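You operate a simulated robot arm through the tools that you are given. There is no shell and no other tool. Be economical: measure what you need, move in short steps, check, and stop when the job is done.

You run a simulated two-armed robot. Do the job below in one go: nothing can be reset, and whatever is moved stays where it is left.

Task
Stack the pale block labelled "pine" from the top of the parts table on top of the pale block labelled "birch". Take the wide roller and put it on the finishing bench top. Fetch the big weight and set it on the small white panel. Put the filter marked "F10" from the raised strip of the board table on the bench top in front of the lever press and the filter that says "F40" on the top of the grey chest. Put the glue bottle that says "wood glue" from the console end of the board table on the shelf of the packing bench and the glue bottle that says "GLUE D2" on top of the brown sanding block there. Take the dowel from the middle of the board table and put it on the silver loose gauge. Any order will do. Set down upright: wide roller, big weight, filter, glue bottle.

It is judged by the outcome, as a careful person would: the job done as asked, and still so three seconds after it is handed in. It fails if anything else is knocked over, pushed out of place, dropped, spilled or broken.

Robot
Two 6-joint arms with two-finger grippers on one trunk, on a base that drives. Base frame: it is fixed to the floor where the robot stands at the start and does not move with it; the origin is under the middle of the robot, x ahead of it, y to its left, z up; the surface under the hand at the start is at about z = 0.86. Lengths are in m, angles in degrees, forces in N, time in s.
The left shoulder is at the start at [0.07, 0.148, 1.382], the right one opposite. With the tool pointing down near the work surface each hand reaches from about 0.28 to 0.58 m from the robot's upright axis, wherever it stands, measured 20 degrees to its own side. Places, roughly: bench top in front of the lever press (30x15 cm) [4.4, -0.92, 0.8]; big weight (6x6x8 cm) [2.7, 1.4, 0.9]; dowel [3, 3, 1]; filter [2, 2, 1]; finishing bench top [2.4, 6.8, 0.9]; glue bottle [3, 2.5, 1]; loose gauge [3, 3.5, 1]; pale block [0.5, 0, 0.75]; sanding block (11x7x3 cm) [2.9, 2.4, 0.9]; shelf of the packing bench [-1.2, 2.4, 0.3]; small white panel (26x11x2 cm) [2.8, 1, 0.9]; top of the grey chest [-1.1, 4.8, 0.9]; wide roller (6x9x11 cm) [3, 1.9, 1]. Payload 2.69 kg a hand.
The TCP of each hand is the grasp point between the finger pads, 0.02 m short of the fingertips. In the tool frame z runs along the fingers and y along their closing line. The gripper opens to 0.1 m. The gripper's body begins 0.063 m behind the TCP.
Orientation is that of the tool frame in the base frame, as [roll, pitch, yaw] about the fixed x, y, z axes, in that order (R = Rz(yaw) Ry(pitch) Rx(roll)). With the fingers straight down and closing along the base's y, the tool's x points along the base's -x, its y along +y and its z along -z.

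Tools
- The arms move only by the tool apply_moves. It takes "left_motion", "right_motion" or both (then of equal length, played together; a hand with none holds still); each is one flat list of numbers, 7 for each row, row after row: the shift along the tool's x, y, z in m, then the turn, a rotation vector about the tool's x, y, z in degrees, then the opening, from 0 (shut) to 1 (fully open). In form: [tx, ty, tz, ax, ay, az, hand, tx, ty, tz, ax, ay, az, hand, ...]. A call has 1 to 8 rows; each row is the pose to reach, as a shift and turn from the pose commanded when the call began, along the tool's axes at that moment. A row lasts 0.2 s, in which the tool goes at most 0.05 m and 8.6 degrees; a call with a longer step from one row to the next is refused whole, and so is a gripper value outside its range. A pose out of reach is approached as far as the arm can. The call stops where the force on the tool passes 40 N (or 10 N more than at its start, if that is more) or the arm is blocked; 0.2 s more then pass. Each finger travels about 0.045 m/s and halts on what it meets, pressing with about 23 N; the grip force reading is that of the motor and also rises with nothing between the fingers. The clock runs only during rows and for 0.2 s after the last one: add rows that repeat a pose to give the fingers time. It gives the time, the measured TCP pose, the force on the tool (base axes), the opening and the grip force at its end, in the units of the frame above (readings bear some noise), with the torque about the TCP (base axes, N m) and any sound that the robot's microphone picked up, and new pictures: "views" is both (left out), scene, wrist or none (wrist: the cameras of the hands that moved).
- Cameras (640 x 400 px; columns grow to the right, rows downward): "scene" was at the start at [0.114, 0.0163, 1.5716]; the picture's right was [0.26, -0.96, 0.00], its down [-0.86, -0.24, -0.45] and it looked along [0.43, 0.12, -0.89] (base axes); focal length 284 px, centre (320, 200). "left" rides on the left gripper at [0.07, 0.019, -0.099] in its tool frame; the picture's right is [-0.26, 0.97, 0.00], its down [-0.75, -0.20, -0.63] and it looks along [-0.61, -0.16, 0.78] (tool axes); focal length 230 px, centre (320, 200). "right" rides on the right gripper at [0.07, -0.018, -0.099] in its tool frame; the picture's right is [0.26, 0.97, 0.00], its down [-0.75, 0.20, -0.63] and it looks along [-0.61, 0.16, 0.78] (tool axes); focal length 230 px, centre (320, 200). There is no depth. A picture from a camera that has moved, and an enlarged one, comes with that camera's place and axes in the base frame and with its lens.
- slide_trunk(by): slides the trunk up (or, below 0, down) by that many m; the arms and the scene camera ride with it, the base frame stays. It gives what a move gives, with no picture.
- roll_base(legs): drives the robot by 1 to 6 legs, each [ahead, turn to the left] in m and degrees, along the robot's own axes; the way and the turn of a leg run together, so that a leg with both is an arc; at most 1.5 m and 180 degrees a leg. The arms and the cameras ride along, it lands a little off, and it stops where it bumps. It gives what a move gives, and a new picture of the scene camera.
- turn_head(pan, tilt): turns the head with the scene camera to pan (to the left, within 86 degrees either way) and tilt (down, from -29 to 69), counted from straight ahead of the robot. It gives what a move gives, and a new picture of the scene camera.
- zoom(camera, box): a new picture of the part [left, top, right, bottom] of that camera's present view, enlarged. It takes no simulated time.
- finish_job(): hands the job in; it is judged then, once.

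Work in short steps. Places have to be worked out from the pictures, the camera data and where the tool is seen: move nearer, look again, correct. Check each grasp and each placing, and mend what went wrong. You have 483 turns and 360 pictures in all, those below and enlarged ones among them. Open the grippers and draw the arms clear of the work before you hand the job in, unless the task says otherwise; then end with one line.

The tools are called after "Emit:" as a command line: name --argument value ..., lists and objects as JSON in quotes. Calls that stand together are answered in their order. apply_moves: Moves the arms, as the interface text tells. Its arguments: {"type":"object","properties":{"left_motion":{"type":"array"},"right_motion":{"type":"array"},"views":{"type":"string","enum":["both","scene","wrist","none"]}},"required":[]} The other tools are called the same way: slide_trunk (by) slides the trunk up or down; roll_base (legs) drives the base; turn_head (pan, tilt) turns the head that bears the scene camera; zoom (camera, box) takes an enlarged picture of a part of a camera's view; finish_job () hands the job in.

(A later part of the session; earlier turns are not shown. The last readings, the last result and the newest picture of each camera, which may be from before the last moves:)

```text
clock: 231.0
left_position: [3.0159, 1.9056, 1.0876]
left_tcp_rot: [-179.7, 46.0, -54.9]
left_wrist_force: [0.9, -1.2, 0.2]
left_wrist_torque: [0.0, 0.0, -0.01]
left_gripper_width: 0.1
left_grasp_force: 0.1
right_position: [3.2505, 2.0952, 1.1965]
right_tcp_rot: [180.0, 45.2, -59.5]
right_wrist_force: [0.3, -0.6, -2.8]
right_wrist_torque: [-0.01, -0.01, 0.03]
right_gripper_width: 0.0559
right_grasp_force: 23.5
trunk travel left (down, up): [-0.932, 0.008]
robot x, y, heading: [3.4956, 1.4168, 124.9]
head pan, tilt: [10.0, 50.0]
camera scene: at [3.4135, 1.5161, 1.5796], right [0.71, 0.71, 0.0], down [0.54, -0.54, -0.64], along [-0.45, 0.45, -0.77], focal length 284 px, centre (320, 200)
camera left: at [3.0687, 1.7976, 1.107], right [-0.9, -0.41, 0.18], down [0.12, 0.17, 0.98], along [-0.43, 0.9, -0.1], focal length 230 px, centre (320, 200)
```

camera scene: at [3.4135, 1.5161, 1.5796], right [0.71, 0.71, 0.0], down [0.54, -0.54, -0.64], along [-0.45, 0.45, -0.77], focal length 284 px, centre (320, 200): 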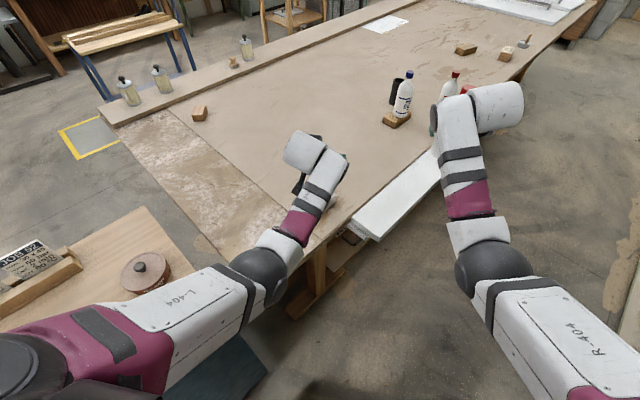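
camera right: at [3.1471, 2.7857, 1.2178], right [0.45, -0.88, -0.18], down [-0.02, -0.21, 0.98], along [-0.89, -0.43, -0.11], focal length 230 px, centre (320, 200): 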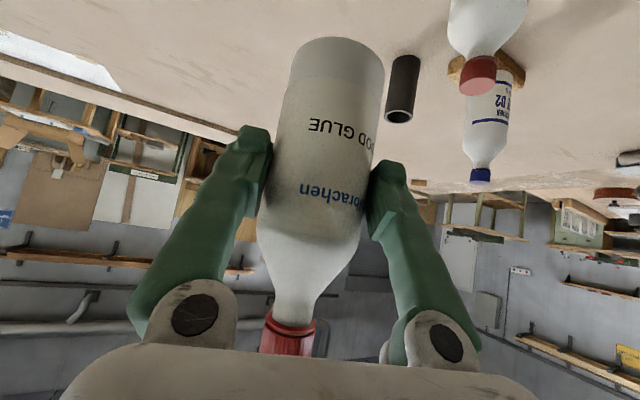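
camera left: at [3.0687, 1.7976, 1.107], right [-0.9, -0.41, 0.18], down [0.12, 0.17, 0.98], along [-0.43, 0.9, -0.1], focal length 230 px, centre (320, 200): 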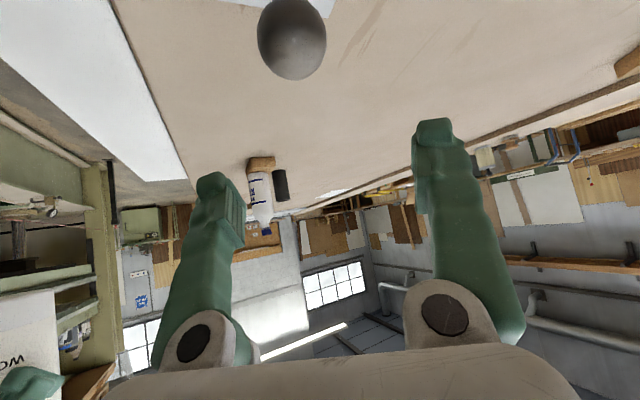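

Ball at (3.016, 1.906, 1.00), exactly below the TCP. I descend 8.8 cm and close on it.

Emit:
apply_moves --left_motion '[0.016, 0, 0.0153, 0, 0, 0, 1, 0.032, 0, 0.0306, 0, 0, 0, 1, 0.048, 0, 0.046, 0, 0, 0, 1, 0.0633, 0, 0.0611, 0, 0, 0, 1, 0.0633, 0, 0.0611, 0, 0, 0, 1]' --views "wrist"

```text
clock: 232.2
left_position: [3.0181, 1.9053, 1.0006]
left_tcp_rot: [-179.7, 46.0, -54.9]
left_wrist_force: [-0.6, 0.1, 0.2]
left_wrist_torque: [0.01, -0.02, -0.05]
left_gripper_width: 0.0999
left_grasp_force: 0.0
right_position: [3.2508, 2.0938, 1.198]
right_tcp_rot: [179.9, 45.3, -59.3]
right_wrist_force: [-0.2, 0.2, -2.9]
right_wrist_torque: [-0.04, 0.03, -0.03]
right_gripper_width: 0.0556
right_grasp_force: 23.0
trunk travel left (down, up): [-0.932, 0.008]
robot x, y, heading: [3.4925, 1.4193, 125.1]
head pan, tilt: [10.0, 50.0]
camera left: at [3.0708, 1.7983, 1.0205], right [-0.9, -0.41, 0.18], down [0.12, 0.17, 0.98], along [-0.43, 0.9, -0.1], focal length 230 px, centre (320, 200)
```

left: 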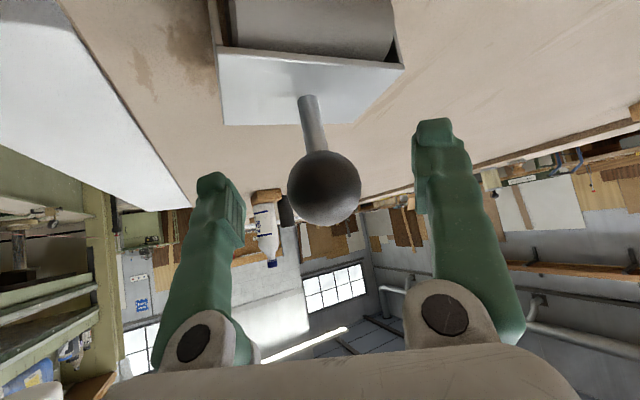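

Ball is centred between the fingers. Closing.

Emit:
apply_moves --left_motion '[0, 0, 0, 0, 0, 0, 0.7, 0, 0, 0, 0, 0, 0, 0.4, 0, 0, 0, 0, 0, 0, 0.25, 0, 0, 0, 0, 0, 0, 0.25, 0, 0, 0, 0, 0, 0, 0.25, 0, 0, 0, 0, 0, 0, 0.25, 0, 0, 0, 0, 0, 0, 0.25]' --views "none"

```text
clock: 233.8
left_position: [3.0178, 1.9072, 1.0016]
left_tcp_rot: [-179.6, 46.0, -54.9]
left_wrist_force: [-1.0, 0.6, 0.0]
left_wrist_torque: [-0.05, -0.03, -0.04]
left_gripper_width: 0.0332
left_grasp_force: 22.3
right_position: [3.2502, 2.0929, 1.1973]
right_tcp_rot: [179.9, 45.4, -59.4]
right_wrist_force: [-0.4, 0.2, -2.9]
right_wrist_torque: [-0.06, 0.0, -0.02]
right_gripper_width: 0.0557
right_grasp_force: 23.1
trunk travel left (down, up): [-0.932, 0.008]
robot x, y, heading: [3.4942, 1.4179, 125.0]
head pan, tilt: [10.0, 50.0]
```

Gripped at 0.033. I lift gently 8 cm and check.

Emit:
apply_moves --left_motion '[-0.007, 0, -0.007, 0, 0, 0, 0.25, -0.018, 0, -0.0175, 0, 0, 0, 0.25, -0.036, 0, -0.035, 0, 0, 0, 0.25, -0.0575, 0, -0.0555, 0, 0, 0, 0.25, -0.0575, 0, -0.0555, 0, 0, 0, 0.25]' --views "wrist"

```text
clock: 235.0
left_position: [3.0161, 1.906, 1.0825]
left_tcp_rot: [-179.5, 46.0, -54.9]
left_wrist_force: [0.2, -0.3, -3.2]
left_wrist_torque: [-0.02, -0.03, 0.0]
left_gripper_width: 0.0332
left_grasp_force: 23.1
right_position: [3.2498, 2.0933, 1.1975]
right_tcp_rot: [179.9, 45.2, -59.3]
right_wrist_force: [-0.1, 0.1, -2.1]
right_wrist_torque: [-0.05, -0.02, 0.03]
right_gripper_width: 0.0558
right_grasp_force: 23.1
trunk travel left (down, up): [-0.932, 0.008]
robot x, y, heading: [3.4952, 1.4158, 125.0]
head pan, tilt: [10.0, 50.0]
camera left: at [3.0706, 1.7971, 1.1012], right [-0.9, -0.4, 0.18], down [0.12, 0.17, 0.98], along [-0.43, 0.9, -0.1], focal length 230 px, centre (320, 200)
```

left: 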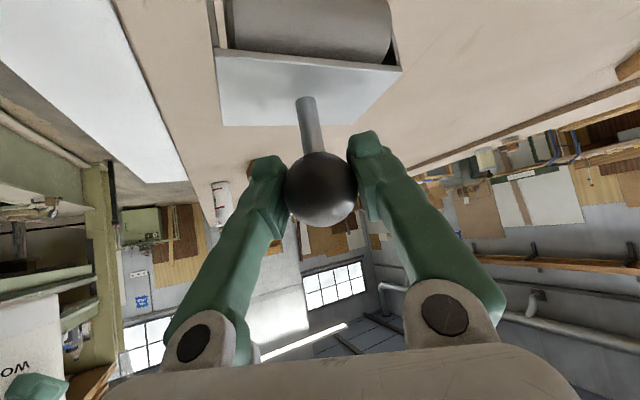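

Roller is held upright. I raise it a bit more, then drive up the corridor toward the finishing bench, stopping to look.

Emit:
apply_moves --left_motion '[-0.018, 0, -0.018, 0, 0, 0, 0.25, -0.036, 0, -0.036, 0, 0, 0, 0.25, -0.054, 0, -0.054, 0, 0, 0, 0.25, -0.065, 0, -0.065, 0, 0, 0, 0.25]' --views "none"

Emit:
roll_base --legs '[[0, -36], [1.4, 0], [1.3, 0]]'

Emit:
turn_head --pan 15 --tilt 25

```text
clock: 236.0
left_position: [3.0177, 1.9035, 1.1723]
left_tcp_rot: [-179.6, 46.1, -54.9]
left_wrist_force: [0.4, 1.0, -2.6]
left_wrist_torque: [0.03, 0.0, -0.03]
left_gripper_width: 0.0332
left_grasp_force: 22.7
right_position: [3.2501, 2.0935, 1.1974]
right_tcp_rot: [179.8, 45.3, -59.3]
right_wrist_force: [0.6, -0.2, -2.9]
right_wrist_torque: [-0.01, -0.02, -0.02]
right_gripper_width: 0.056
right_grasp_force: 23.1
trunk travel left (down, up): [-0.932, 0.008]
robot x, y, heading: [3.4931, 1.4185, 125.1]
head pan, tilt: [10.0, 50.0]
```

```text
clock: 251.0
left_position: [3.395, 4.8124, 1.1729]
left_tcp_rot: [-179.6, 46.1, -89.7]
left_wrist_force: [-0.9, -0.7, -2.6]
left_wrist_torque: [-0.01, 0.0, 0.05]
left_gripper_width: 0.0334
left_grasp_force: 22.9
right_position: [3.6951, 4.8374, 1.1991]
right_tcp_rot: [180.0, 45.4, -94.1]
right_wrist_force: [0.3, -0.8, -2.5]
right_wrist_torque: [-0.05, 0.0, -0.01]
right_gripper_width: 0.0558
right_grasp_force: 23.1
trunk travel left (down, up): [-0.932, 0.008]
robot x, y, heading: [3.5081, 4.1414, 90.2]
head pan, tilt: [10.0, 50.0]
camera scene: at [3.4984, 4.2699, 1.5797], right [0.98, 0.18, 0.0], down [0.14, -0.75, -0.64], along [-0.11, 0.63, -0.77], focal length 284 px, centre (320, 200)
```

scene: 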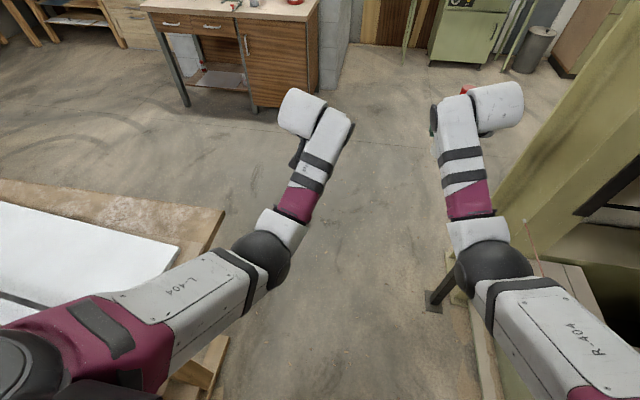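

```text
clock: 251.8
left_position: [3.3948, 4.8129, 1.172]
left_tcp_rot: [-179.6, 45.9, -89.7]
left_wrist_force: [-0.4, -0.5, -2.6]
left_wrist_torque: [-0.01, 0.03, 0.02]
left_gripper_width: 0.0331
left_grasp_force: 23.3
right_position: [3.6937, 4.8379, 1.196]
right_tcp_rot: [179.9, 45.2, -94.1]
right_wrist_force: [-0.1, 1.0, -3.3]
right_wrist_torque: [-0.05, -0.02, 0.0]
right_gripper_width: 0.0559
right_grasp_force: 22.9
trunk travel left (down, up): [-0.932, 0.008]
robot x, y, heading: [3.5081, 4.1415, 90.1]
head pan, tilt: [15.0, 25.0]
camera scene: at [3.4879, 4.2846, 1.617], right [0.96, 0.26, 0.0], down [0.11, -0.41, -0.91], along [-0.24, 0.87, -0.42], focal length 284 px, centre (320, 200)
```

scene: 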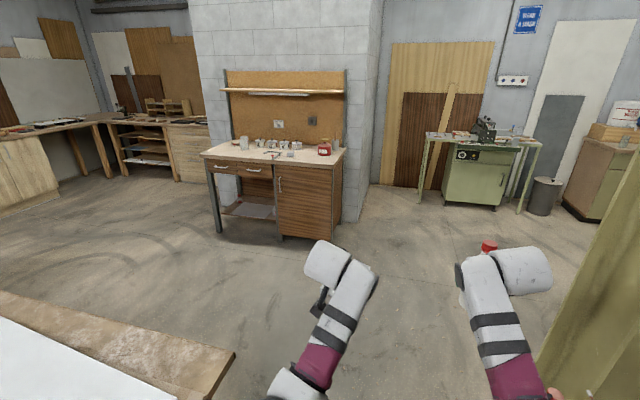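

The finishing bench is the desk with the corkboard: near edge y≈6.54, x 1.7–3.0. I drive round the table end and up to it.

Emit:
roll_base --legs '[[1.05, 0], [0, 58], [1.05, 0], [0, -58]]'

Emit:
turn_head --pan 0 --tilt 35

```text
clock: 267.2
left_position: [2.5746, 6.4385, 1.1721]
left_tcp_rot: [-179.6, 46.0, -92.0]
left_wrist_force: [-0.3, 0.4, -2.3]
left_wrist_torque: [-0.03, 0.0, 0.02]
left_gripper_width: 0.0331
left_grasp_force: 23.3
right_position: [2.8751, 6.4495, 1.1986]
right_tcp_rot: [-179.9, 45.3, -96.5]
right_wrist_force: [0.1, 0.2, -3.8]
right_wrist_torque: [-0.07, -0.01, 0.02]
right_gripper_width: 0.0558
right_grasp_force: 22.5
trunk travel left (down, up): [-0.932, 0.008]
robot x, y, heading: [2.6619, 5.7645, 87.6]
head pan, tilt: [15.0, 25.0]
camera scene: at [2.6458, 5.9052, 1.6171], right [0.98, 0.22, 0.0], down [0.09, -0.41, -0.91], along [-0.2, 0.88, -0.42], focal length 284 px, centre (320, 200)
```

scene: 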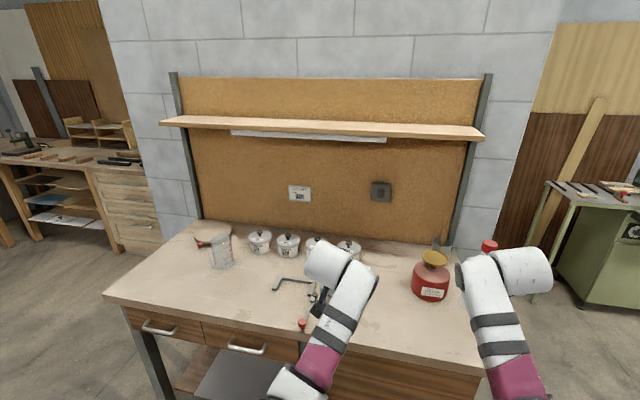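

```text
clock: 268.0
left_position: [2.5756, 6.4372, 1.1722]
left_tcp_rot: [-179.7, 45.9, -92.2]
left_wrist_force: [-0.6, 0.3, -2.8]
left_wrist_torque: [-0.01, 0.04, 0.01]
left_gripper_width: 0.0332
left_grasp_force: 22.7
right_position: [2.876, 6.4489, 1.1967]
right_tcp_rot: [180.0, 45.2, -96.4]
right_wrist_force: [-0.1, 0.1, -3.4]
right_wrist_torque: [-0.05, 0.03, 0.01]
right_gripper_width: 0.0559
right_grasp_force: 23.2
trunk travel left (down, up): [-0.932, 0.008]
robot x, y, heading: [2.6608, 5.7625, 87.6]
head pan, tilt: [0.0, 35.0]
camera scene: at [2.6709, 5.9032, 1.6014], right [1.0, -0.04, 0.0], down [-0.02, -0.57, -0.82], along [0.03, 0.82, -0.57], focal length 284 px, centre (320, 200)
```

scene: 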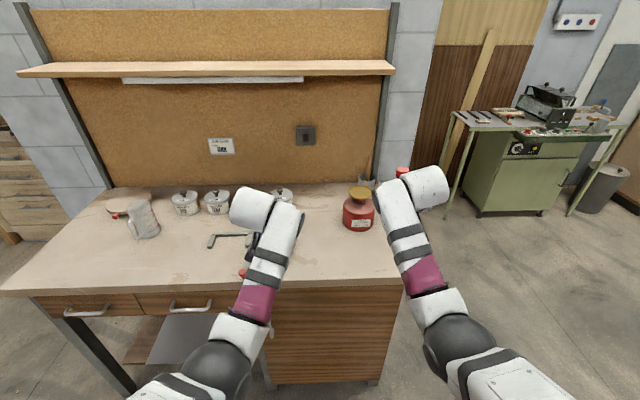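

Front-right area near (2.70, 6.62) is free (jar at 2.85, 6.76). I turn slightly right and move forward.

Emit:
roll_base --legs '[[0, -7.6], [0.18, 0]]'

Emit:
apply_moves --left_motion '[0, 0, 0, 0, 0, 0, 0.25]' --views "wrist"

```text
clock: 270.6
left_position: [2.686, 6.5637, 1.1962]
left_tcp_rot: [-179.1, 47.9, -98.9]
left_wrist_force: [0.5, -0.4, -2.5]
left_wrist_torque: [-0.03, 0.0, 0.06]
left_gripper_width: 0.0332
left_grasp_force: 22.9
right_position: [2.9897, 6.5312, 1.2162]
right_tcp_rot: [179.9, 46.4, -104.9]
right_wrist_force: [0.2, -0.4, -2.9]
right_wrist_torque: [-0.05, 0.02, 0.01]
right_gripper_width: 0.0556
right_grasp_force: 23.4
trunk travel left (down, up): [-0.932, 0.008]
robot x, y, heading: [2.6889, 5.942, 79.9]
head pan, tilt: [0.0, 35.0]
stopped in leg 2: the robot was blocked; the commanded pose is now the measured one
camera scene: at [2.7165, 6.0606, 1.6033], right [0.99, -0.17, 0.0], down [-0.1, -0.56, -0.83], along [0.14, 0.81, -0.56], focal length 284 px, centre (320, 200)
```

scene: 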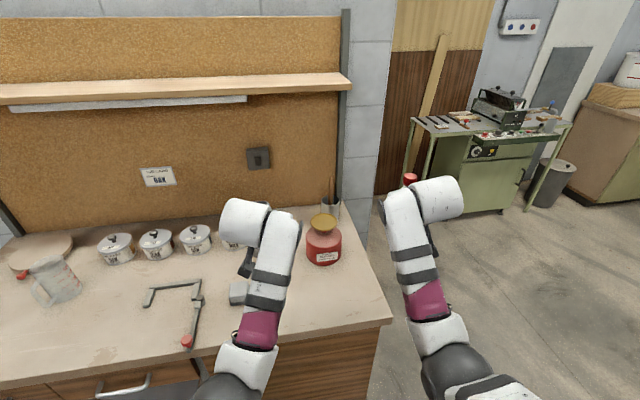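

```text
clock: 271.0
left_position: [2.6895, 6.5948, 1.1799]
left_tcp_rot: [-179.4, 46.5, -98.9]
left_wrist_force: [0.2, -0.2, -3.2]
left_wrist_torque: [-0.02, -0.01, -0.01]
left_gripper_width: 0.0333
left_grasp_force: 22.6
right_position: [2.9959, 6.5619, 1.2]
right_tcp_rot: [-179.8, 44.9, -104.6]
right_wrist_force: [-0.1, -1.0, -2.9]
right_wrist_torque: [-0.07, -0.01, -0.02]
right_gripper_width: 0.0559
right_grasp_force: 22.8
trunk travel left (down, up): [-0.932, 0.008]
robot x, y, heading: [2.6945, 5.9434, 80.2]
head pan, tilt: [0.0, 35.0]
camera left: at [2.6521, 6.4791, 1.1989], right [-0.93, 0.33, 0.18], down [0.2, 0.03, 0.98], along [0.32, 0.94, -0.09], focal length 230 px, centre (320, 200)
```

left: 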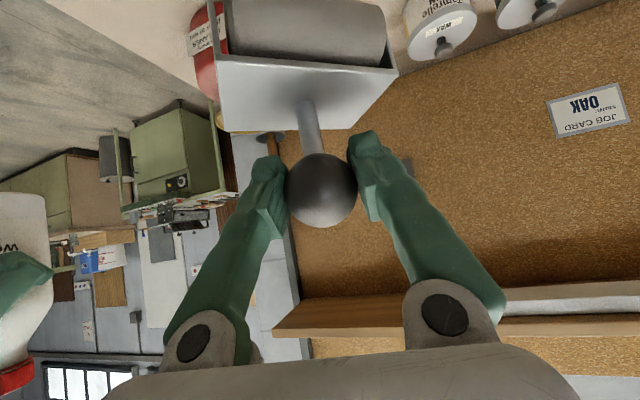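

The base reports a bump. I look down at the front of the robot to see what it touched.

Emit:
turn_head --pan 0 --tilt 69

```text
clock: 271.9
left_position: [2.6874, 6.5807, 1.1868]
left_tcp_rot: [-179.4, 47.1, -99.0]
left_wrist_force: [-0.4, -1.1, -1.9]
left_wrist_torque: [-0.01, 0.03, -0.03]
left_gripper_width: 0.0334
left_grasp_force: 23.1
right_position: [2.9923, 6.5491, 1.2074]
right_tcp_rot: [-179.9, 45.7, -104.8]
right_wrist_force: [-0.1, 0.0, -3.0]
right_wrist_torque: [-0.02, 0.02, -0.03]
right_gripper_width: 0.0559
right_grasp_force: 22.7
trunk travel left (down, up): [-0.932, 0.008]
robot x, y, heading: [2.6944, 5.9461, 80.1]
head pan, tilt: [0.0, 68.8]
camera scene: at [2.7144, 6.0462, 1.558], right [0.99, -0.17, 0.0], down [-0.16, -0.92, -0.36], along [0.06, 0.36, -0.93], focal length 284 px, centre (320, 200)
```

scene: 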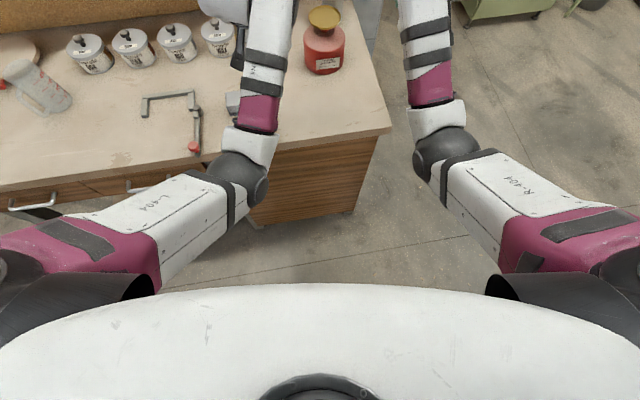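

No real obstruction — the leg was complete and the base is well short of the bench. I move the roller to about (2.715, 6.635) and lower it 10 cm.

Emit:
apply_moves --left_motion '[-0.015, -0.01, 0.018, 0, 0, 0, 0.25, -0.0331, -0.02, 0.0356, 0, 0, 0, 0.25, -0.012, -0.02, 0.056, 0, 0, 0, 0.25, 0.012, -0.02, 0.077, 0, 0, 0, 0.25, 0.03, -0.02, 0.094, 0, 0, 0, 0.25, 0.04, -0.02, 0.1036, 0, 0, 0, 0.25, 0.04, -0.02, 0.1036, 0, 0, 0, 0.25]' --views "both"

```text
clock: 273.6
left_position: [2.7161, 6.6291, 1.0862]
left_tcp_rot: [-179.2, 47.1, -99.0]
left_wrist_force: [-0.9, 0.3, -2.9]
left_wrist_torque: [-0.06, 0.01, -0.03]
left_gripper_width: 0.0334
left_grasp_force: 22.4
right_position: [2.9928, 6.5516, 1.2041]
right_tcp_rot: [-179.9, 45.4, -104.7]
right_wrist_force: [-1.0, 0.8, -3.3]
right_wrist_torque: [-0.06, -0.01, 0.01]
right_gripper_width: 0.056
right_grasp_force: 23.3
trunk travel left (down, up): [-0.932, 0.008]
robot x, y, heading: [2.6929, 5.9448, 80.1]
head pan, tilt: [0.0, 68.8]
camera scene: at [2.7148, 6.0493, 1.5577], right [0.99, -0.17, 0.0], down [-0.16, -0.92, -0.36], along [0.06, 0.36, -0.93], focal length 284 px, centre (320, 200)
camera left: at [2.6779, 6.5145, 1.1027], right [-0.93, 0.33, 0.18], down [0.2, 0.02, 0.98], along [0.32, 0.94, -0.08], focal length 230 px, centre (320, 200)
```

scene: 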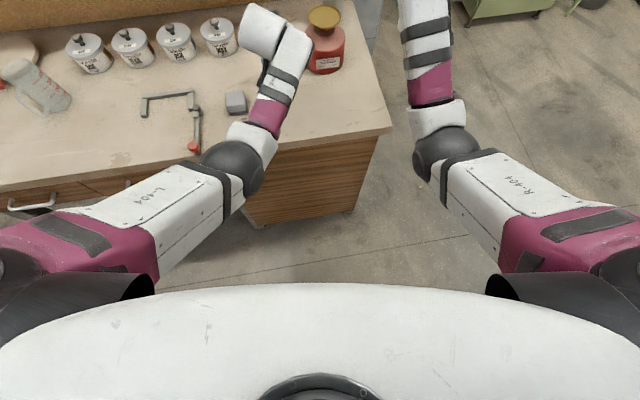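
left: 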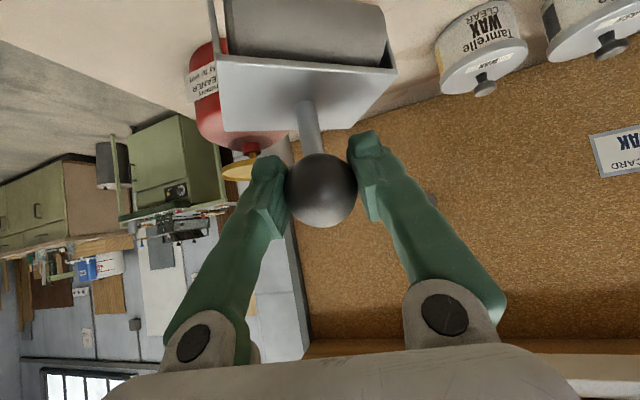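

Clear below. I lower another 9 cm and then feel for the bench top.

Emit:
apply_moves --left_motion '[0.0165, 0, 0.0153, 0, 0, 0, 0.25, 0.033, 0, 0.0306, 0, 0, 0, 0.25, 0.0475, 0, 0.044, 0, 0, 0, 0.25, 0.0585, 0, 0.0544, 0, 0, 0, 0.25, 0.0658, 0, 0.0612, 0, 0, 0, 0.25, 0.0658, 0, 0.0612, 0, 0, 0, 0.25]' --views "wrist"

```text
clock: 274.9
left_position: [2.7175, 6.6272, 0.9952]
left_tcp_rot: [-179.3, 47.0, -99.0]
left_wrist_force: [-0.8, -1.1, -1.6]
left_wrist_torque: [0.0, 0.02, -0.01]
left_gripper_width: 0.0335
left_grasp_force: 23.1
right_position: [2.9931, 6.5508, 1.2048]
right_tcp_rot: [-179.9, 45.3, -104.8]
right_wrist_force: [0.4, -0.4, -3.1]
right_wrist_torque: [-0.07, 0.02, 0.0]
right_gripper_width: 0.0557
right_grasp_force: 22.7
trunk travel left (down, up): [-0.932, 0.008]
robot x, y, heading: [2.6951, 5.9457, 79.8]
head pan, tilt: [0.0, 68.8]
camera left: at [2.6793, 6.5131, 1.0121], right [-0.93, 0.33, 0.18], down [0.2, 0.02, 0.98], along [0.32, 0.94, -0.08], focal length 230 px, centre (320, 200)
```

left: 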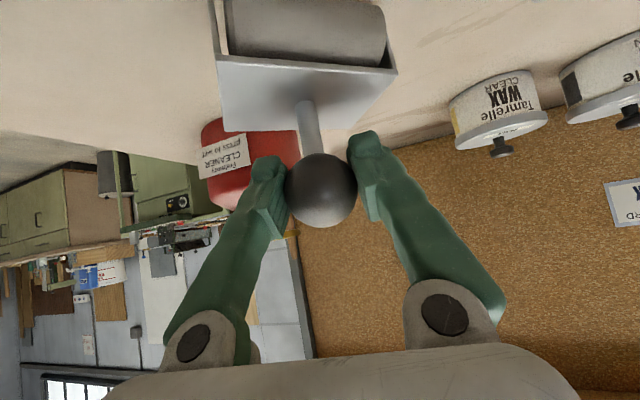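

Emit:
apply_moves --left_motion '[0.0029, 0, 0.0027, 0, 0, 0, 0.25, 0.0073, 0, 0.0068, 0, 0, 0, 0.25, 0.0073, 0, 0.0068, 0, 0, 0, 0.25]' --views "none"

Emit:
apply_moves --left_motion '[0.0022, 0, 0.002, 0, 0, 0, 0.25, 0.0044, 0, 0.0041, 0, 0, 0, 0.25, 0.0044, 0, 0.0041, 0, 0, 0, 0.25]' --views "none"

```text
clock: 275.8
left_position: [2.7172, 6.6275, 0.9864]
left_tcp_rot: [-179.3, 47.0, -99.0]
left_wrist_force: [0.2, -0.6, -2.2]
left_wrist_torque: [-0.03, -0.01, -0.02]
left_gripper_width: 0.0332
left_grasp_force: 22.7
right_position: [2.9935, 6.5513, 1.2049]
right_tcp_rot: [-179.9, 45.3, -104.7]
right_wrist_force: [-0.1, 0.8, -2.2]
right_wrist_torque: [-0.05, 0.03, -0.01]
right_gripper_width: 0.0558
right_grasp_force: 23.1
trunk travel left (down, up): [-0.932, 0.008]
robot x, y, heading: [2.6929, 5.9447, 80.2]
head pan, tilt: [0.0, 68.8]
```

```text
clock: 276.6
left_position: [2.7172, 6.6271, 0.9789]
left_tcp_rot: [-179.3, 47.0, -99.1]
left_wrist_force: [0.1, -1.4, -2.6]
left_wrist_torque: [-0.02, 0.01, -0.04]
left_gripper_width: 0.0337
left_grasp_force: 22.5
right_position: [2.9933, 6.5523, 1.2055]
right_tcp_rot: [-179.8, 45.4, -104.8]
right_wrist_force: [0.1, -0.4, -2.8]
right_wrist_torque: [-0.04, 0.02, -0.01]
right_gripper_width: 0.0559
right_grasp_force: 22.7
trunk travel left (down, up): [-0.932, 0.008]
robot x, y, heading: [2.6909, 5.9439, 80.2]
head pan, tilt: [0.0, 68.8]
```

No contact yet; continue down.

Emit:
apply_moves --left_motion '[0.003, 0, 0.0027, 0, 0, 0, 0.25, 0.0058, 0, 0.0054, 0, 0, 0, 0.25, 0.0058, 0, 0.0054, 0, 0, 0, 0.25]' --views "none"

Emit:
apply_moves --left_motion '[0.0015, 0, 0.0014, 0, 0, 0, 0.25, 0.0029, 0, 0.0027, 0, 0, 0, 0.25, 0.0029, 0, 0.0027, 0, 0, 0, 0.25]' --views "wrist"

```text
clock: 277.4
left_position: [2.7169, 6.6231, 0.9729]
left_tcp_rot: [-179.2, 47.0, -99.1]
left_wrist_force: [0.0, -0.7, -2.5]
left_wrist_torque: [0.01, 0.01, -0.02]
left_gripper_width: 0.0335
left_grasp_force: 23.3
right_position: [2.9931, 6.5511, 1.2057]
right_tcp_rot: [-179.9, 45.5, -104.7]
right_wrist_force: [0.1, 0.2, -3.1]
right_wrist_torque: [-0.03, 0.01, -0.01]
right_gripper_width: 0.0558
right_grasp_force: 22.5
trunk travel left (down, up): [-0.932, 0.008]
robot x, y, heading: [2.6941, 5.9436, 80.1]
head pan, tilt: [0.0, 68.8]
```

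```text
clock: 278.1
left_position: [2.7157, 6.6217, 0.9726]
left_tcp_rot: [-179.3, 47.3, -99.1]
left_wrist_force: [-2.1, 1.3, 4.6]
left_wrist_torque: [-0.14, 0.01, -0.02]
left_gripper_width: 0.0332
left_grasp_force: 23.1
left hand out of reach, approached as far as the arm can: row 1, 2, 3
right_position: [2.993, 6.552, 1.2063]
right_tcp_rot: [-179.9, 45.5, -104.6]
right_wrist_force: [0.3, 0.2, -3.0]
right_wrist_torque: [-0.05, 0.01, -0.01]
right_gripper_width: 0.0556
right_grasp_force: 22.8
trunk travel left (down, up): [-0.932, 0.008]
robot x, y, heading: [2.6965, 5.9438, 80.2]
head pan, tilt: [0.0, 68.8]
camera left: at [2.6776, 6.5076, 0.9888], right [-0.93, 0.33, 0.18], down [0.2, 0.02, 0.98], along [0.32, 0.94, -0.08], focal length 230 px, centre (320, 200)
```

left: 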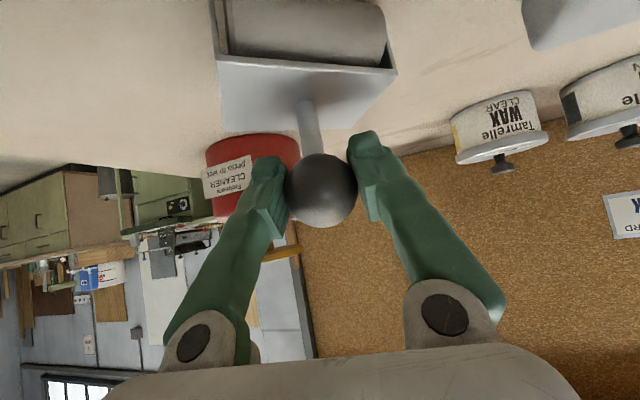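

Contact. I open and rise straight up, clear of the ball.

Emit:
apply_moves --left_motion '[0, 0, 0, 0, 0, 0, 0.5, 0, 0, 0, 0, 0, 0, 0.7, 0, 0, 0, 0, 0, 0, 0.75, 0, 0, 0, 0, 0, 0, 0.75, -0.02, 0, -0.02, 0, 0, 0, 0.75, -0.045, 0, -0.045, 0, 0, 0, 0.75, -0.07, 0, -0.07, 0, 0, 0, 0.75, -0.09, 0, -0.09, 0, 0, 0, 0.75]' --views "both"

```text
clock: 279.9
left_position: [2.7134, 6.6183, 1.0979]
left_tcp_rot: [-179.2, 46.9, -99.0]
left_wrist_force: [-0.9, 0.2, 1.0]
left_wrist_torque: [0.02, 0.01, 0.01]
left_gripper_width: 0.0751
left_grasp_force: 0.1
right_position: [2.9932, 6.551, 1.2051]
right_tcp_rot: [-179.9, 45.4, -104.6]
right_wrist_force: [-0.1, 0.1, -2.3]
right_wrist_torque: [-0.06, 0.01, 0.0]
right_gripper_width: 0.0559
right_grasp_force: 22.7
trunk travel left (down, up): [-0.932, 0.008]
robot x, y, heading: [2.6949, 5.9417, 80.2]
head pan, tilt: [0.0, 68.8]
camera scene: at [2.7152, 6.0484, 1.5577], right [0.99, -0.17, 0.0], down [-0.16, -0.92, -0.36], along [0.06, 0.36, -0.93], focal length 284 px, centre (320, 200)
camera left: at [2.6764, 6.5035, 1.1152], right [-0.92, 0.33, 0.18], down [0.2, 0.02, 0.98], along [0.32, 0.94, -0.08], focal length 230 px, centre (320, 200)
```

scene: 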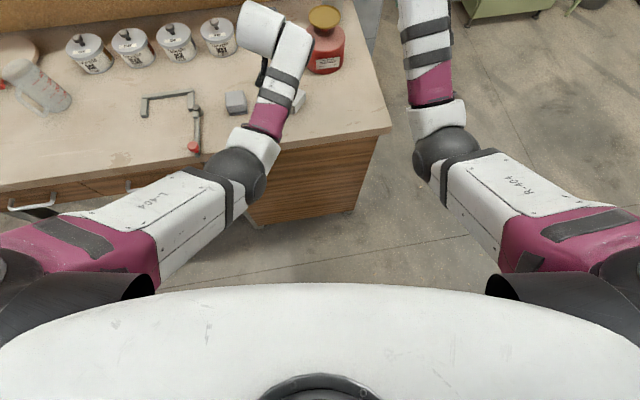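
left: 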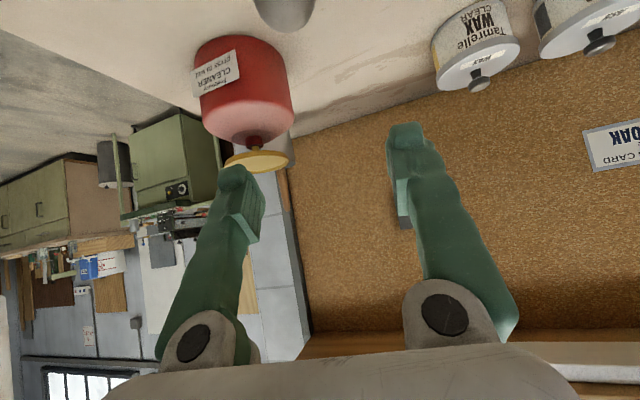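

I back away from the bench and check the roller.

Emit:
roll_base --legs '[[-0.45, 0]]'

Emit:
turn_head --pan 0 --tilt 30

```text
clock: 282.6
left_position: [2.6415, 6.19, 1.097]
left_tcp_rot: [-179.4, 46.9, -99.2]
left_wrist_force: [0.3, -0.1, 0.8]
left_wrist_torque: [0.02, 0.0, 0.0]
left_gripper_width: 0.0748
left_grasp_force: 0.1
right_position: [2.9198, 6.1231, 1.205]
right_tcp_rot: [-179.9, 45.4, -104.8]
right_wrist_force: [-0.2, 1.1, -3.0]
right_wrist_torque: [-0.05, -0.02, 0.0]
right_gripper_width: 0.0558
right_grasp_force: 22.9
trunk travel left (down, up): [-0.932, 0.008]
robot x, y, heading: [2.616, 5.5157, 80.1]
head pan, tilt: [0.0, 68.8]
camera scene: at [2.6406, 5.6222, 1.5575], right [0.98, -0.17, 0.0], down [-0.16, -0.92, -0.36], along [0.06, 0.35, -0.93], focal length 284 px, centre (320, 200)
```

scene: 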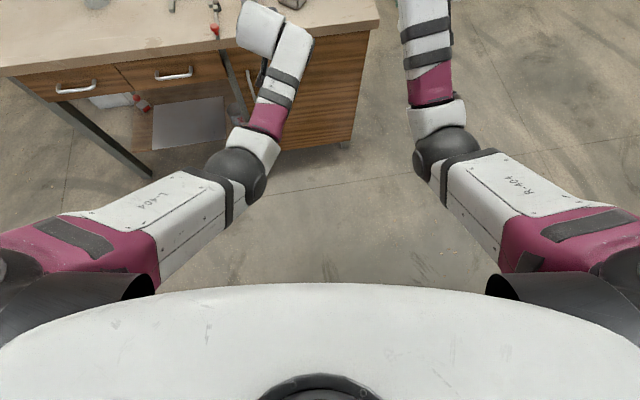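

```text
clock: 283.7
left_position: [2.6413, 6.1884, 1.0987]
left_tcp_rot: [-179.2, 47.1, -99.2]
left_wrist_force: [0.0, 0.2, 0.9]
left_wrist_torque: [-0.01, 0.0, 0.0]
left_gripper_width: 0.075
left_grasp_force: 0.1
right_position: [2.9189, 6.1198, 1.2064]
right_tcp_rot: [-180.0, 45.4, -104.8]
right_wrist_force: [0.7, -0.3, -2.7]
right_wrist_torque: [-0.03, 0.01, 0.02]
right_gripper_width: 0.0557
right_grasp_force: 23.3
trunk travel left (down, up): [-0.932, 0.008]
robot x, y, heading: [2.617, 5.5142, 80.1]
head pan, tilt: [0.0, 30.0]
camera scene: at [2.646, 5.6528, 1.6091], right [0.98, -0.17, 0.0], down [-0.09, -0.49, -0.87], along [0.15, 0.85, -0.5], focal length 284 px, centre (320, 200)
```

scene: 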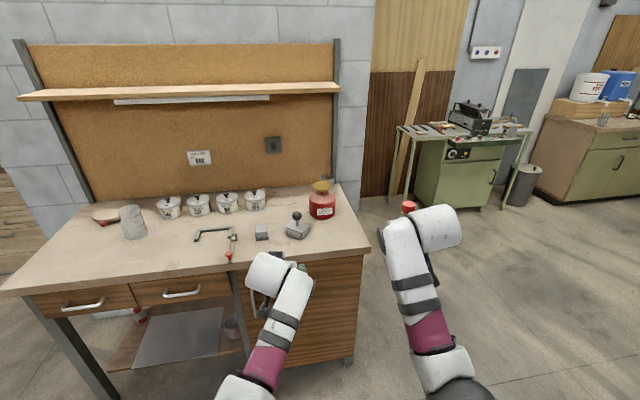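

Roller stands on the finishing bench. Now I drive round to the near (west) side of the board table to collect filter F40 with the left hand.

Emit:
roll_base --legs '[[0, 100], [1.3, 0], [0, 90], [1.4, 0], [1.4, 0]]'

Emit:
turn_head --pan 0 --tilt 20

```text
clock: 311.1
left_position: [1.4495, 2.0722, 1.0995]
left_tcp_rot: [-179.3, 47.0, 91.4]
left_wrist_force: [0.0, -0.7, 0.2]
left_wrist_torque: [0.0, -0.01, 0.01]
left_gripper_width: 0.0751
left_grasp_force: 0.0
right_position: [1.1634, 2.0878, 1.206]
right_tcp_rot: [-179.9, 45.6, 85.8]
right_wrist_force: [-0.1, 0.4, -2.8]
right_wrist_torque: [0.08, 0.01, 0.0]
right_gripper_width: 0.0552
right_grasp_force: 23.1
trunk travel left (down, up): [-0.932, 0.008]
robot x, y, heading: [1.3494, 2.7365, -89.6]
head pan, tilt: [0.0, 30.0]
camera scene: at [1.3514, 2.5973, 1.6093], right [-1.0, -0.01, 0.0], down [-0.01, 0.5, -0.87], along [0.01, -0.87, -0.5], focal length 284 px, centre (320, 200)
```

scene: 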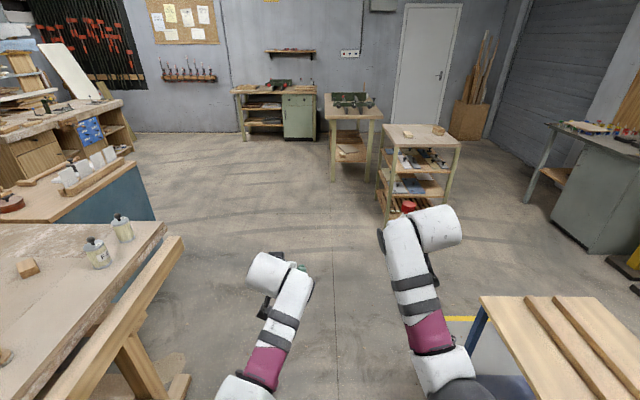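

```text
clock: 311.9
left_position: [1.4492, 2.0711, 1.0975]
left_tcp_rot: [-179.2, 47.0, 91.4]
left_wrist_force: [0.9, -0.2, 0.4]
left_wrist_torque: [0.02, 0.01, -0.02]
left_gripper_width: 0.0751
left_grasp_force: 0.0
right_position: [1.1622, 2.088, 1.2043]
right_tcp_rot: [-180.0, 45.5, 85.8]
right_wrist_force: [-0.2, 0.0, -3.0]
right_wrist_torque: [0.05, -0.01, 0.02]
right_gripper_width: 0.0554
right_grasp_force: 23.3
trunk travel left (down, up): [-0.932, 0.008]
robot x, y, heading: [1.3471, 2.7388, -89.2]
head pan, tilt: [0.0, 20.0]
camera scene: at [1.3514, 2.5937, 1.6252], right [-1.0, -0.01, 0.0], down [0.0, 0.34, -0.94], along [0.01, -0.94, -0.34], focal length 284 px, centre (320, 200)
```

scene: 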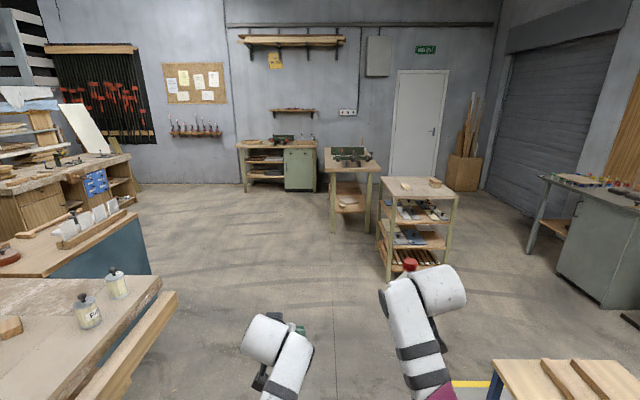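

Filters: F40 at ≈(2.095, 1.87), F10 at ≈(2.10, 1.73). I raise the left hand, drive on, and turn to face the table.

Emit:
apply_moves --left_motion '[-0.016, 0, -0.015, 0, 0, 0, 1, -0.033, 0, -0.031, 0, 0, 0, 1, -0.05, 0, -0.046, 0, 0, 0, 1, -0.065, 0, -0.0615, 0, 0, 0, 1]' --views "none"

Emit:
roll_base --legs '[[1.0, 0], [0, 89]]'

Emit:
turn_head --pan 5 --tilt 40

```text
clock: 312.9
left_position: [1.4493, 2.0727, 1.1879]
left_tcp_rot: [-179.3, 47.0, 91.5]
left_wrist_force: [0.4, 0.5, 0.1]
left_wrist_torque: [-0.01, 0.01, 0.0]
left_gripper_width: 0.0997
left_grasp_force: 0.1
right_position: [1.1621, 2.086, 1.2056]
right_tcp_rot: [-179.9, 45.4, 85.7]
right_wrist_force: [-0.2, 0.0, -3.5]
right_wrist_torque: [0.06, 0.01, 0.05]
right_gripper_width: 0.0555
right_grasp_force: 22.7
trunk travel left (down, up): [-0.932, 0.008]
robot x, y, heading: [1.3468, 2.7353, -89.6]
head pan, tilt: [0.0, 20.0]
```

```text
clock: 321.9
left_position: [2.0279, 1.8573, 1.1882]
left_tcp_rot: [-179.4, 47.0, -177.1]
left_wrist_force: [-0.6, 0.0, -0.1]
left_wrist_torque: [0.0, -0.01, 0.0]
left_gripper_width: 0.0999
left_grasp_force: 0.3
right_position: [2.0235, 1.5686, 1.2054]
right_tcp_rot: [-180.0, 45.4, 177.4]
right_wrist_force: [0.5, 0.8, -1.7]
right_wrist_torque: [0.01, 0.06, -0.01]
right_gripper_width: 0.0546
right_grasp_force: 23.3
trunk travel left (down, up): [-0.932, 0.008]
robot x, y, heading: [1.3645, 1.7357, 2.3]
head pan, tilt: [0.0, 20.0]
camera scene: at [1.5136, 1.7403, 1.6253], right [0.04, -1.0, 0.0], down [-0.34, -0.01, -0.94], along [0.94, 0.04, -0.34], focal length 284 px, centre (320, 200)
```

scene: 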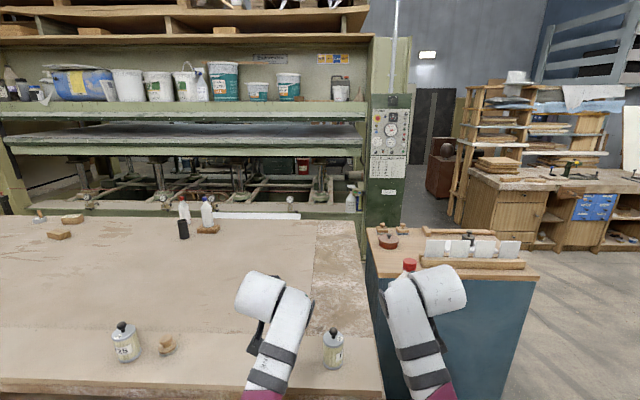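

```text
clock: 322.7
left_position: [2.0301, 1.8587, 1.1878]
left_tcp_rot: [-179.3, 47.1, -176.8]
left_wrist_force: [-0.9, -0.1, -0.1]
left_wrist_torque: [0.02, 0.02, 0.02]
left_gripper_width: 0.1002
left_grasp_force: 0.1
right_position: [2.0228, 1.5705, 1.2059]
right_tcp_rot: [-179.9, 45.5, 177.5]
right_wrist_force: [0.2, 1.1, -2.7]
right_wrist_torque: [0.01, 0.04, -0.02]
right_gripper_width: 0.0547
right_grasp_force: 23.0
trunk travel left (down, up): [-0.932, 0.008]
robot x, y, heading: [1.3651, 1.7388, 2.2]
head pan, tilt: [5.0, 40.0]
camera scene: at [1.5049, 1.7485, 1.5939], right [0.13, -0.99, 0.0], down [-0.64, -0.08, -0.77], along [0.76, 0.1, -0.64], focal length 284 px, centre (320, 200)
```

scene: 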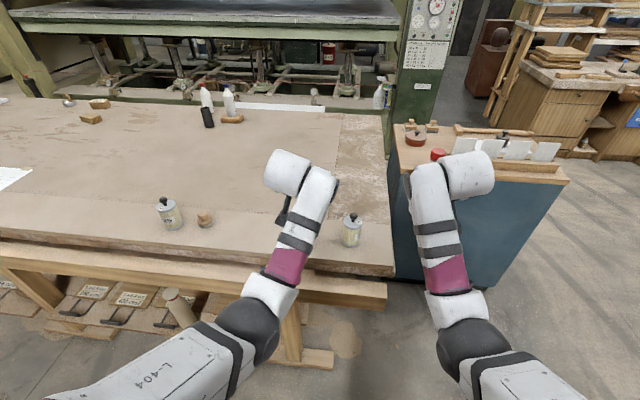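

F40 is hidden by the arm; I check the wrist camera.

Emit:
apply_moves --left_motion '[0, 0, 0, 0, 0, 0, 1]' --right_motion '[0, 0, 0, 0, 0, 0, 0.4]' --views "wrist"

```text
clock: 323.1
left_position: [2.0295, 1.859, 1.1868]
left_tcp_rot: [-179.4, 47.1, -177.0]
left_wrist_force: [0.5, -0.5, -1.4]
left_wrist_torque: [0.02, 0.03, 0.03]
left_gripper_width: 0.1
left_grasp_force: 0.1
right_position: [2.023, 1.5701, 1.2044]
right_tcp_rot: [-179.9, 45.5, 177.5]
right_wrist_force: [0.2, -0.4, -2.9]
right_wrist_torque: [0.05, 0.1, 0.0]
right_gripper_width: 0.0546
right_grasp_force: 23.2
trunk travel left (down, up): [-0.932, 0.008]
robot x, y, heading: [1.3643, 1.7354, 2.4]
head pan, tilt: [5.0, 40.0]
camera right: at [1.9025, 1.5578, 1.2239], right [-0.14, 0.97, -0.18], down [0.09, 0.2, 0.98], along [0.99, 0.12, -0.11], focal length 230 px, centre (320, 200)
camera left: at [1.9087, 1.8718, 1.2053], right [0.13, 0.97, 0.18], down [0.06, -0.19, 0.98], along [0.99, -0.12, -0.08], focal length 230 px, centre (320, 200)
```

right: 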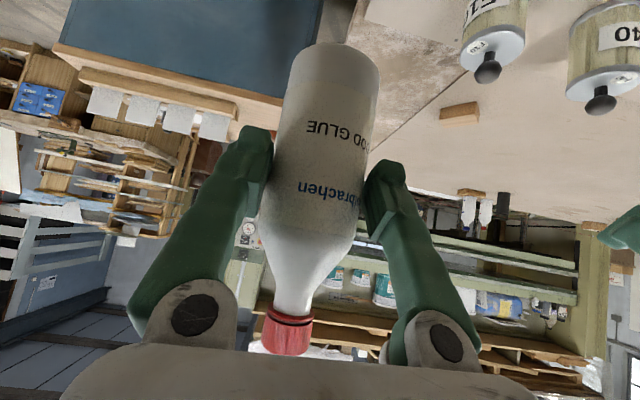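
left: 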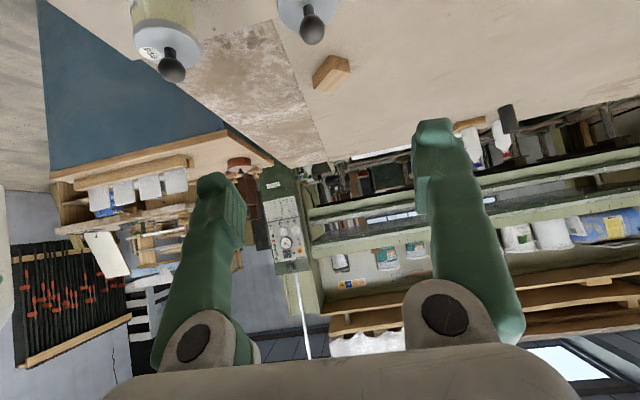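

F40's knob is at about (2.088, 1.869). I lower the left hand to a pre-grasp in front of it.

Emit:
apply_moves --left_motion '[0.034, 0.006, -0.03, 0, 0, 0, 1, 0.06, 0.0116, -0.015, 0, 0, 0, 1, 0.084, 0.0116, 0.008, 0, 0, 0, 1, 0.108, 0.0116, 0.031, 0, 0, 0, 1, 0.132, 0.0116, 0.054, 0, 0, 0, 1, 0.156, 0.0116, 0.078, 0, 0, 0, 1, 0.1815, 0.0116, 0.1016, 0, 0, 0, 1, 0.1815, 0.0116, 0.1016, 0, 0, 0, 1]' --views "both"

```text
clock: 324.9
left_position: [1.9842, 1.8724, 0.9909]
left_tcp_rot: [179.8, 47.6, -177.2]
left_wrist_force: [0.6, -0.6, 0.0]
left_wrist_torque: [0.0, 0.02, 0.01]
left_gripper_width: 0.1002
left_grasp_force: 0.0
right_position: [2.0232, 1.5707, 1.2057]
right_tcp_rot: [-179.8, 45.4, 177.4]
right_wrist_force: [-0.9, -0.1, -2.8]
right_wrist_torque: [0.0, 0.05, 0.03]
right_gripper_width: 0.0547
right_grasp_force: 23.4
trunk travel left (down, up): [-0.932, 0.008]
robot x, y, heading: [1.3637, 1.7379, 2.2]
head pan, tilt: [5.0, 40.0]
camera scene: at [1.5041, 1.7481, 1.5939], right [0.13, -0.99, 0.0], down [-0.64, -0.08, -0.77], along [0.76, 0.1, -0.64], focal length 284 px, centre (320, 200)
camera left: at [1.8629, 1.8853, 1.0072], right [0.13, 0.97, 0.19], down [0.05, -0.2, 0.98], along [0.99, -0.11, -0.08], focal length 230 px, centre (320, 200)
```

scene: 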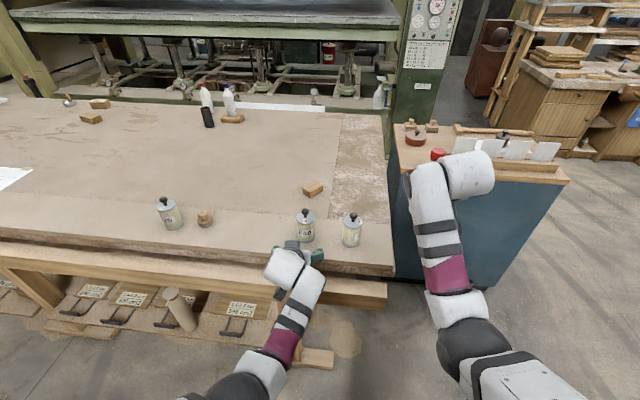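
left: 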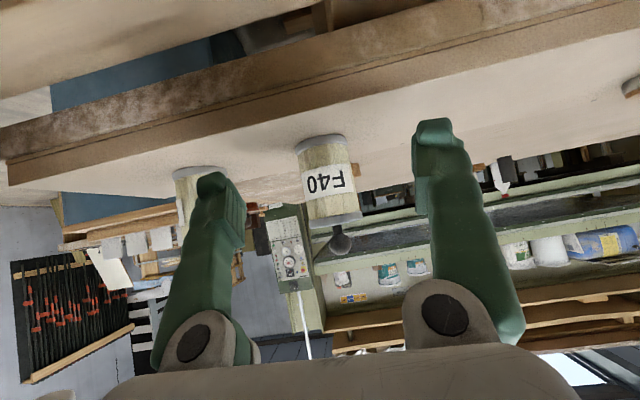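

F40 squarely ahead. I advance ~0.106 m and slightly down.

Emit:
apply_moves --left_motion '[-0.015, -0.002, 0.022, 0, 0, 0, 1, -0.03, -0.003, 0.044, 0, 0, 0, 1, -0.045, -0.003, 0.066, 0, 0, 0, 1, -0.061, -0.003, 0.0876, 0, 0, 0, 1, -0.061, -0.003, 0.0876, 0, 0, 0, 1]' --views "wrist"

```text
clock: 326.1
left_position: [2.0483, 1.8682, 0.99]
left_tcp_rot: [-179.4, 47.0, -177.0]
left_wrist_force: [-0.2, 0.4, -0.1]
left_wrist_torque: [0.03, 0.0, 0.02]
left_gripper_width: 0.0998
left_grasp_force: 0.0
left hand out of reach, approached as far as the arm can: row 3, 4, 5
right_position: [2.0226, 1.5703, 1.2044]
right_tcp_rot: [-179.9, 45.4, 177.4]
right_wrist_force: [0.3, 1.3, -2.8]
right_wrist_torque: [-0.01, 0.08, -0.02]
right_gripper_width: 0.0546
right_grasp_force: 23.0
trunk travel left (down, up): [-0.932, 0.008]
robot x, y, heading: [1.3667, 1.7358, 2.2]
head pan, tilt: [5.0, 40.0]
camera left: at [1.9279, 1.8819, 1.0067], right [0.13, 0.97, 0.18], down [0.06, -0.19, 0.98], along [0.99, -0.12, -0.08], focal length 230 px, centre (320, 200)
```

left: 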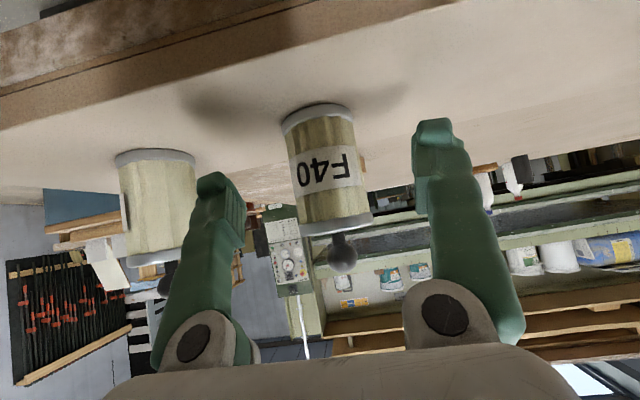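

At reach limit; I bring the base forward 4.5 cm.

Emit:
roll_base --legs '[[0.045, 0]]'

Emit:
apply_moves --left_motion '[0, 0, 0, 0, 0, 0, 1]' --views "wrist"

```text
clock: 327.0
left_position: [2.1168, 1.8674, 0.9766]
left_tcp_rot: [-179.4, 46.6, -176.9]
left_wrist_force: [0.4, -0.6, 0.5]
left_wrist_torque: [0.01, 0.02, 0.01]
left_gripper_width: 0.1
left_grasp_force: 0.1
right_position: [2.076, 1.5714, 1.1999]
right_tcp_rot: [179.9, 44.8, 177.3]
right_wrist_force: [-1.5, -0.1, -3.2]
right_wrist_torque: [0.05, 0.03, 0.02]
right_gripper_width: 0.0549
right_grasp_force: 23.0
trunk travel left (down, up): [-0.932, 0.008]
robot x, y, heading: [1.4093, 1.7404, 2.1]
head pan, tilt: [5.0, 40.0]
camera scene: at [1.5882, 1.7517, 1.5932], right [0.13, -0.99, 0.0], down [-0.66, -0.08, -0.75], along [0.74, 0.1, -0.66], focal length 284 px, centre (320, 200)
```

scene: 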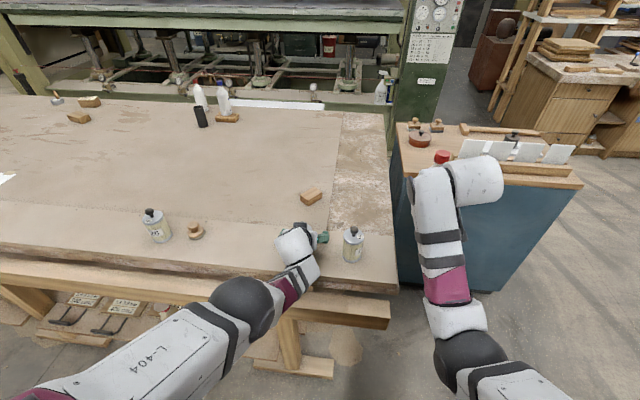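

```text
clock: 327.4
left_position: [2.082, 1.865, 0.9996]
left_tcp_rot: [-179.3, 49.0, -176.9]
left_wrist_force: [-1.8, 0.9, 0.8]
left_wrist_torque: [-0.04, -0.03, -0.03]
left_gripper_width: 0.0999
left_grasp_force: 0.1
right_position: [2.028, 1.571, 1.2231]
right_tcp_rot: [179.6, 47.0, 177.0]
right_wrist_force: [0.3, -0.1, -2.0]
right_wrist_torque: [0.01, 0.08, -0.01]
right_gripper_width: 0.0534
right_grasp_force: 22.9
trunk travel left (down, up): [-0.932, 0.008]
robot x, y, heading: [1.4106, 1.7381, 2.3]
head pan, tilt: [5.0, 40.0]
camera left: at [1.9608, 1.8786, 1.0131], right [0.12, 0.97, 0.19], down [0.03, -0.19, 0.98], along [0.99, -0.12, -0.05], focal length 230 px, centre (320, 200)
```

left: 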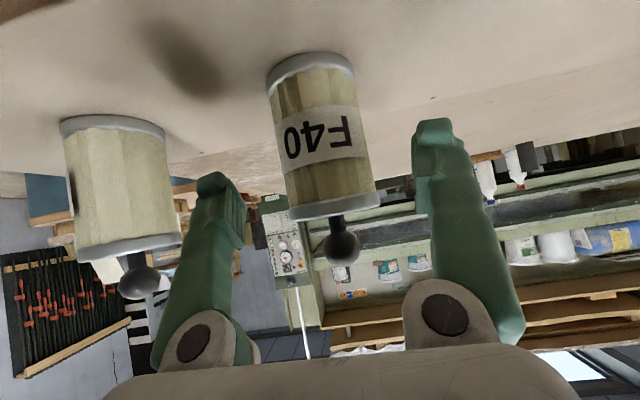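

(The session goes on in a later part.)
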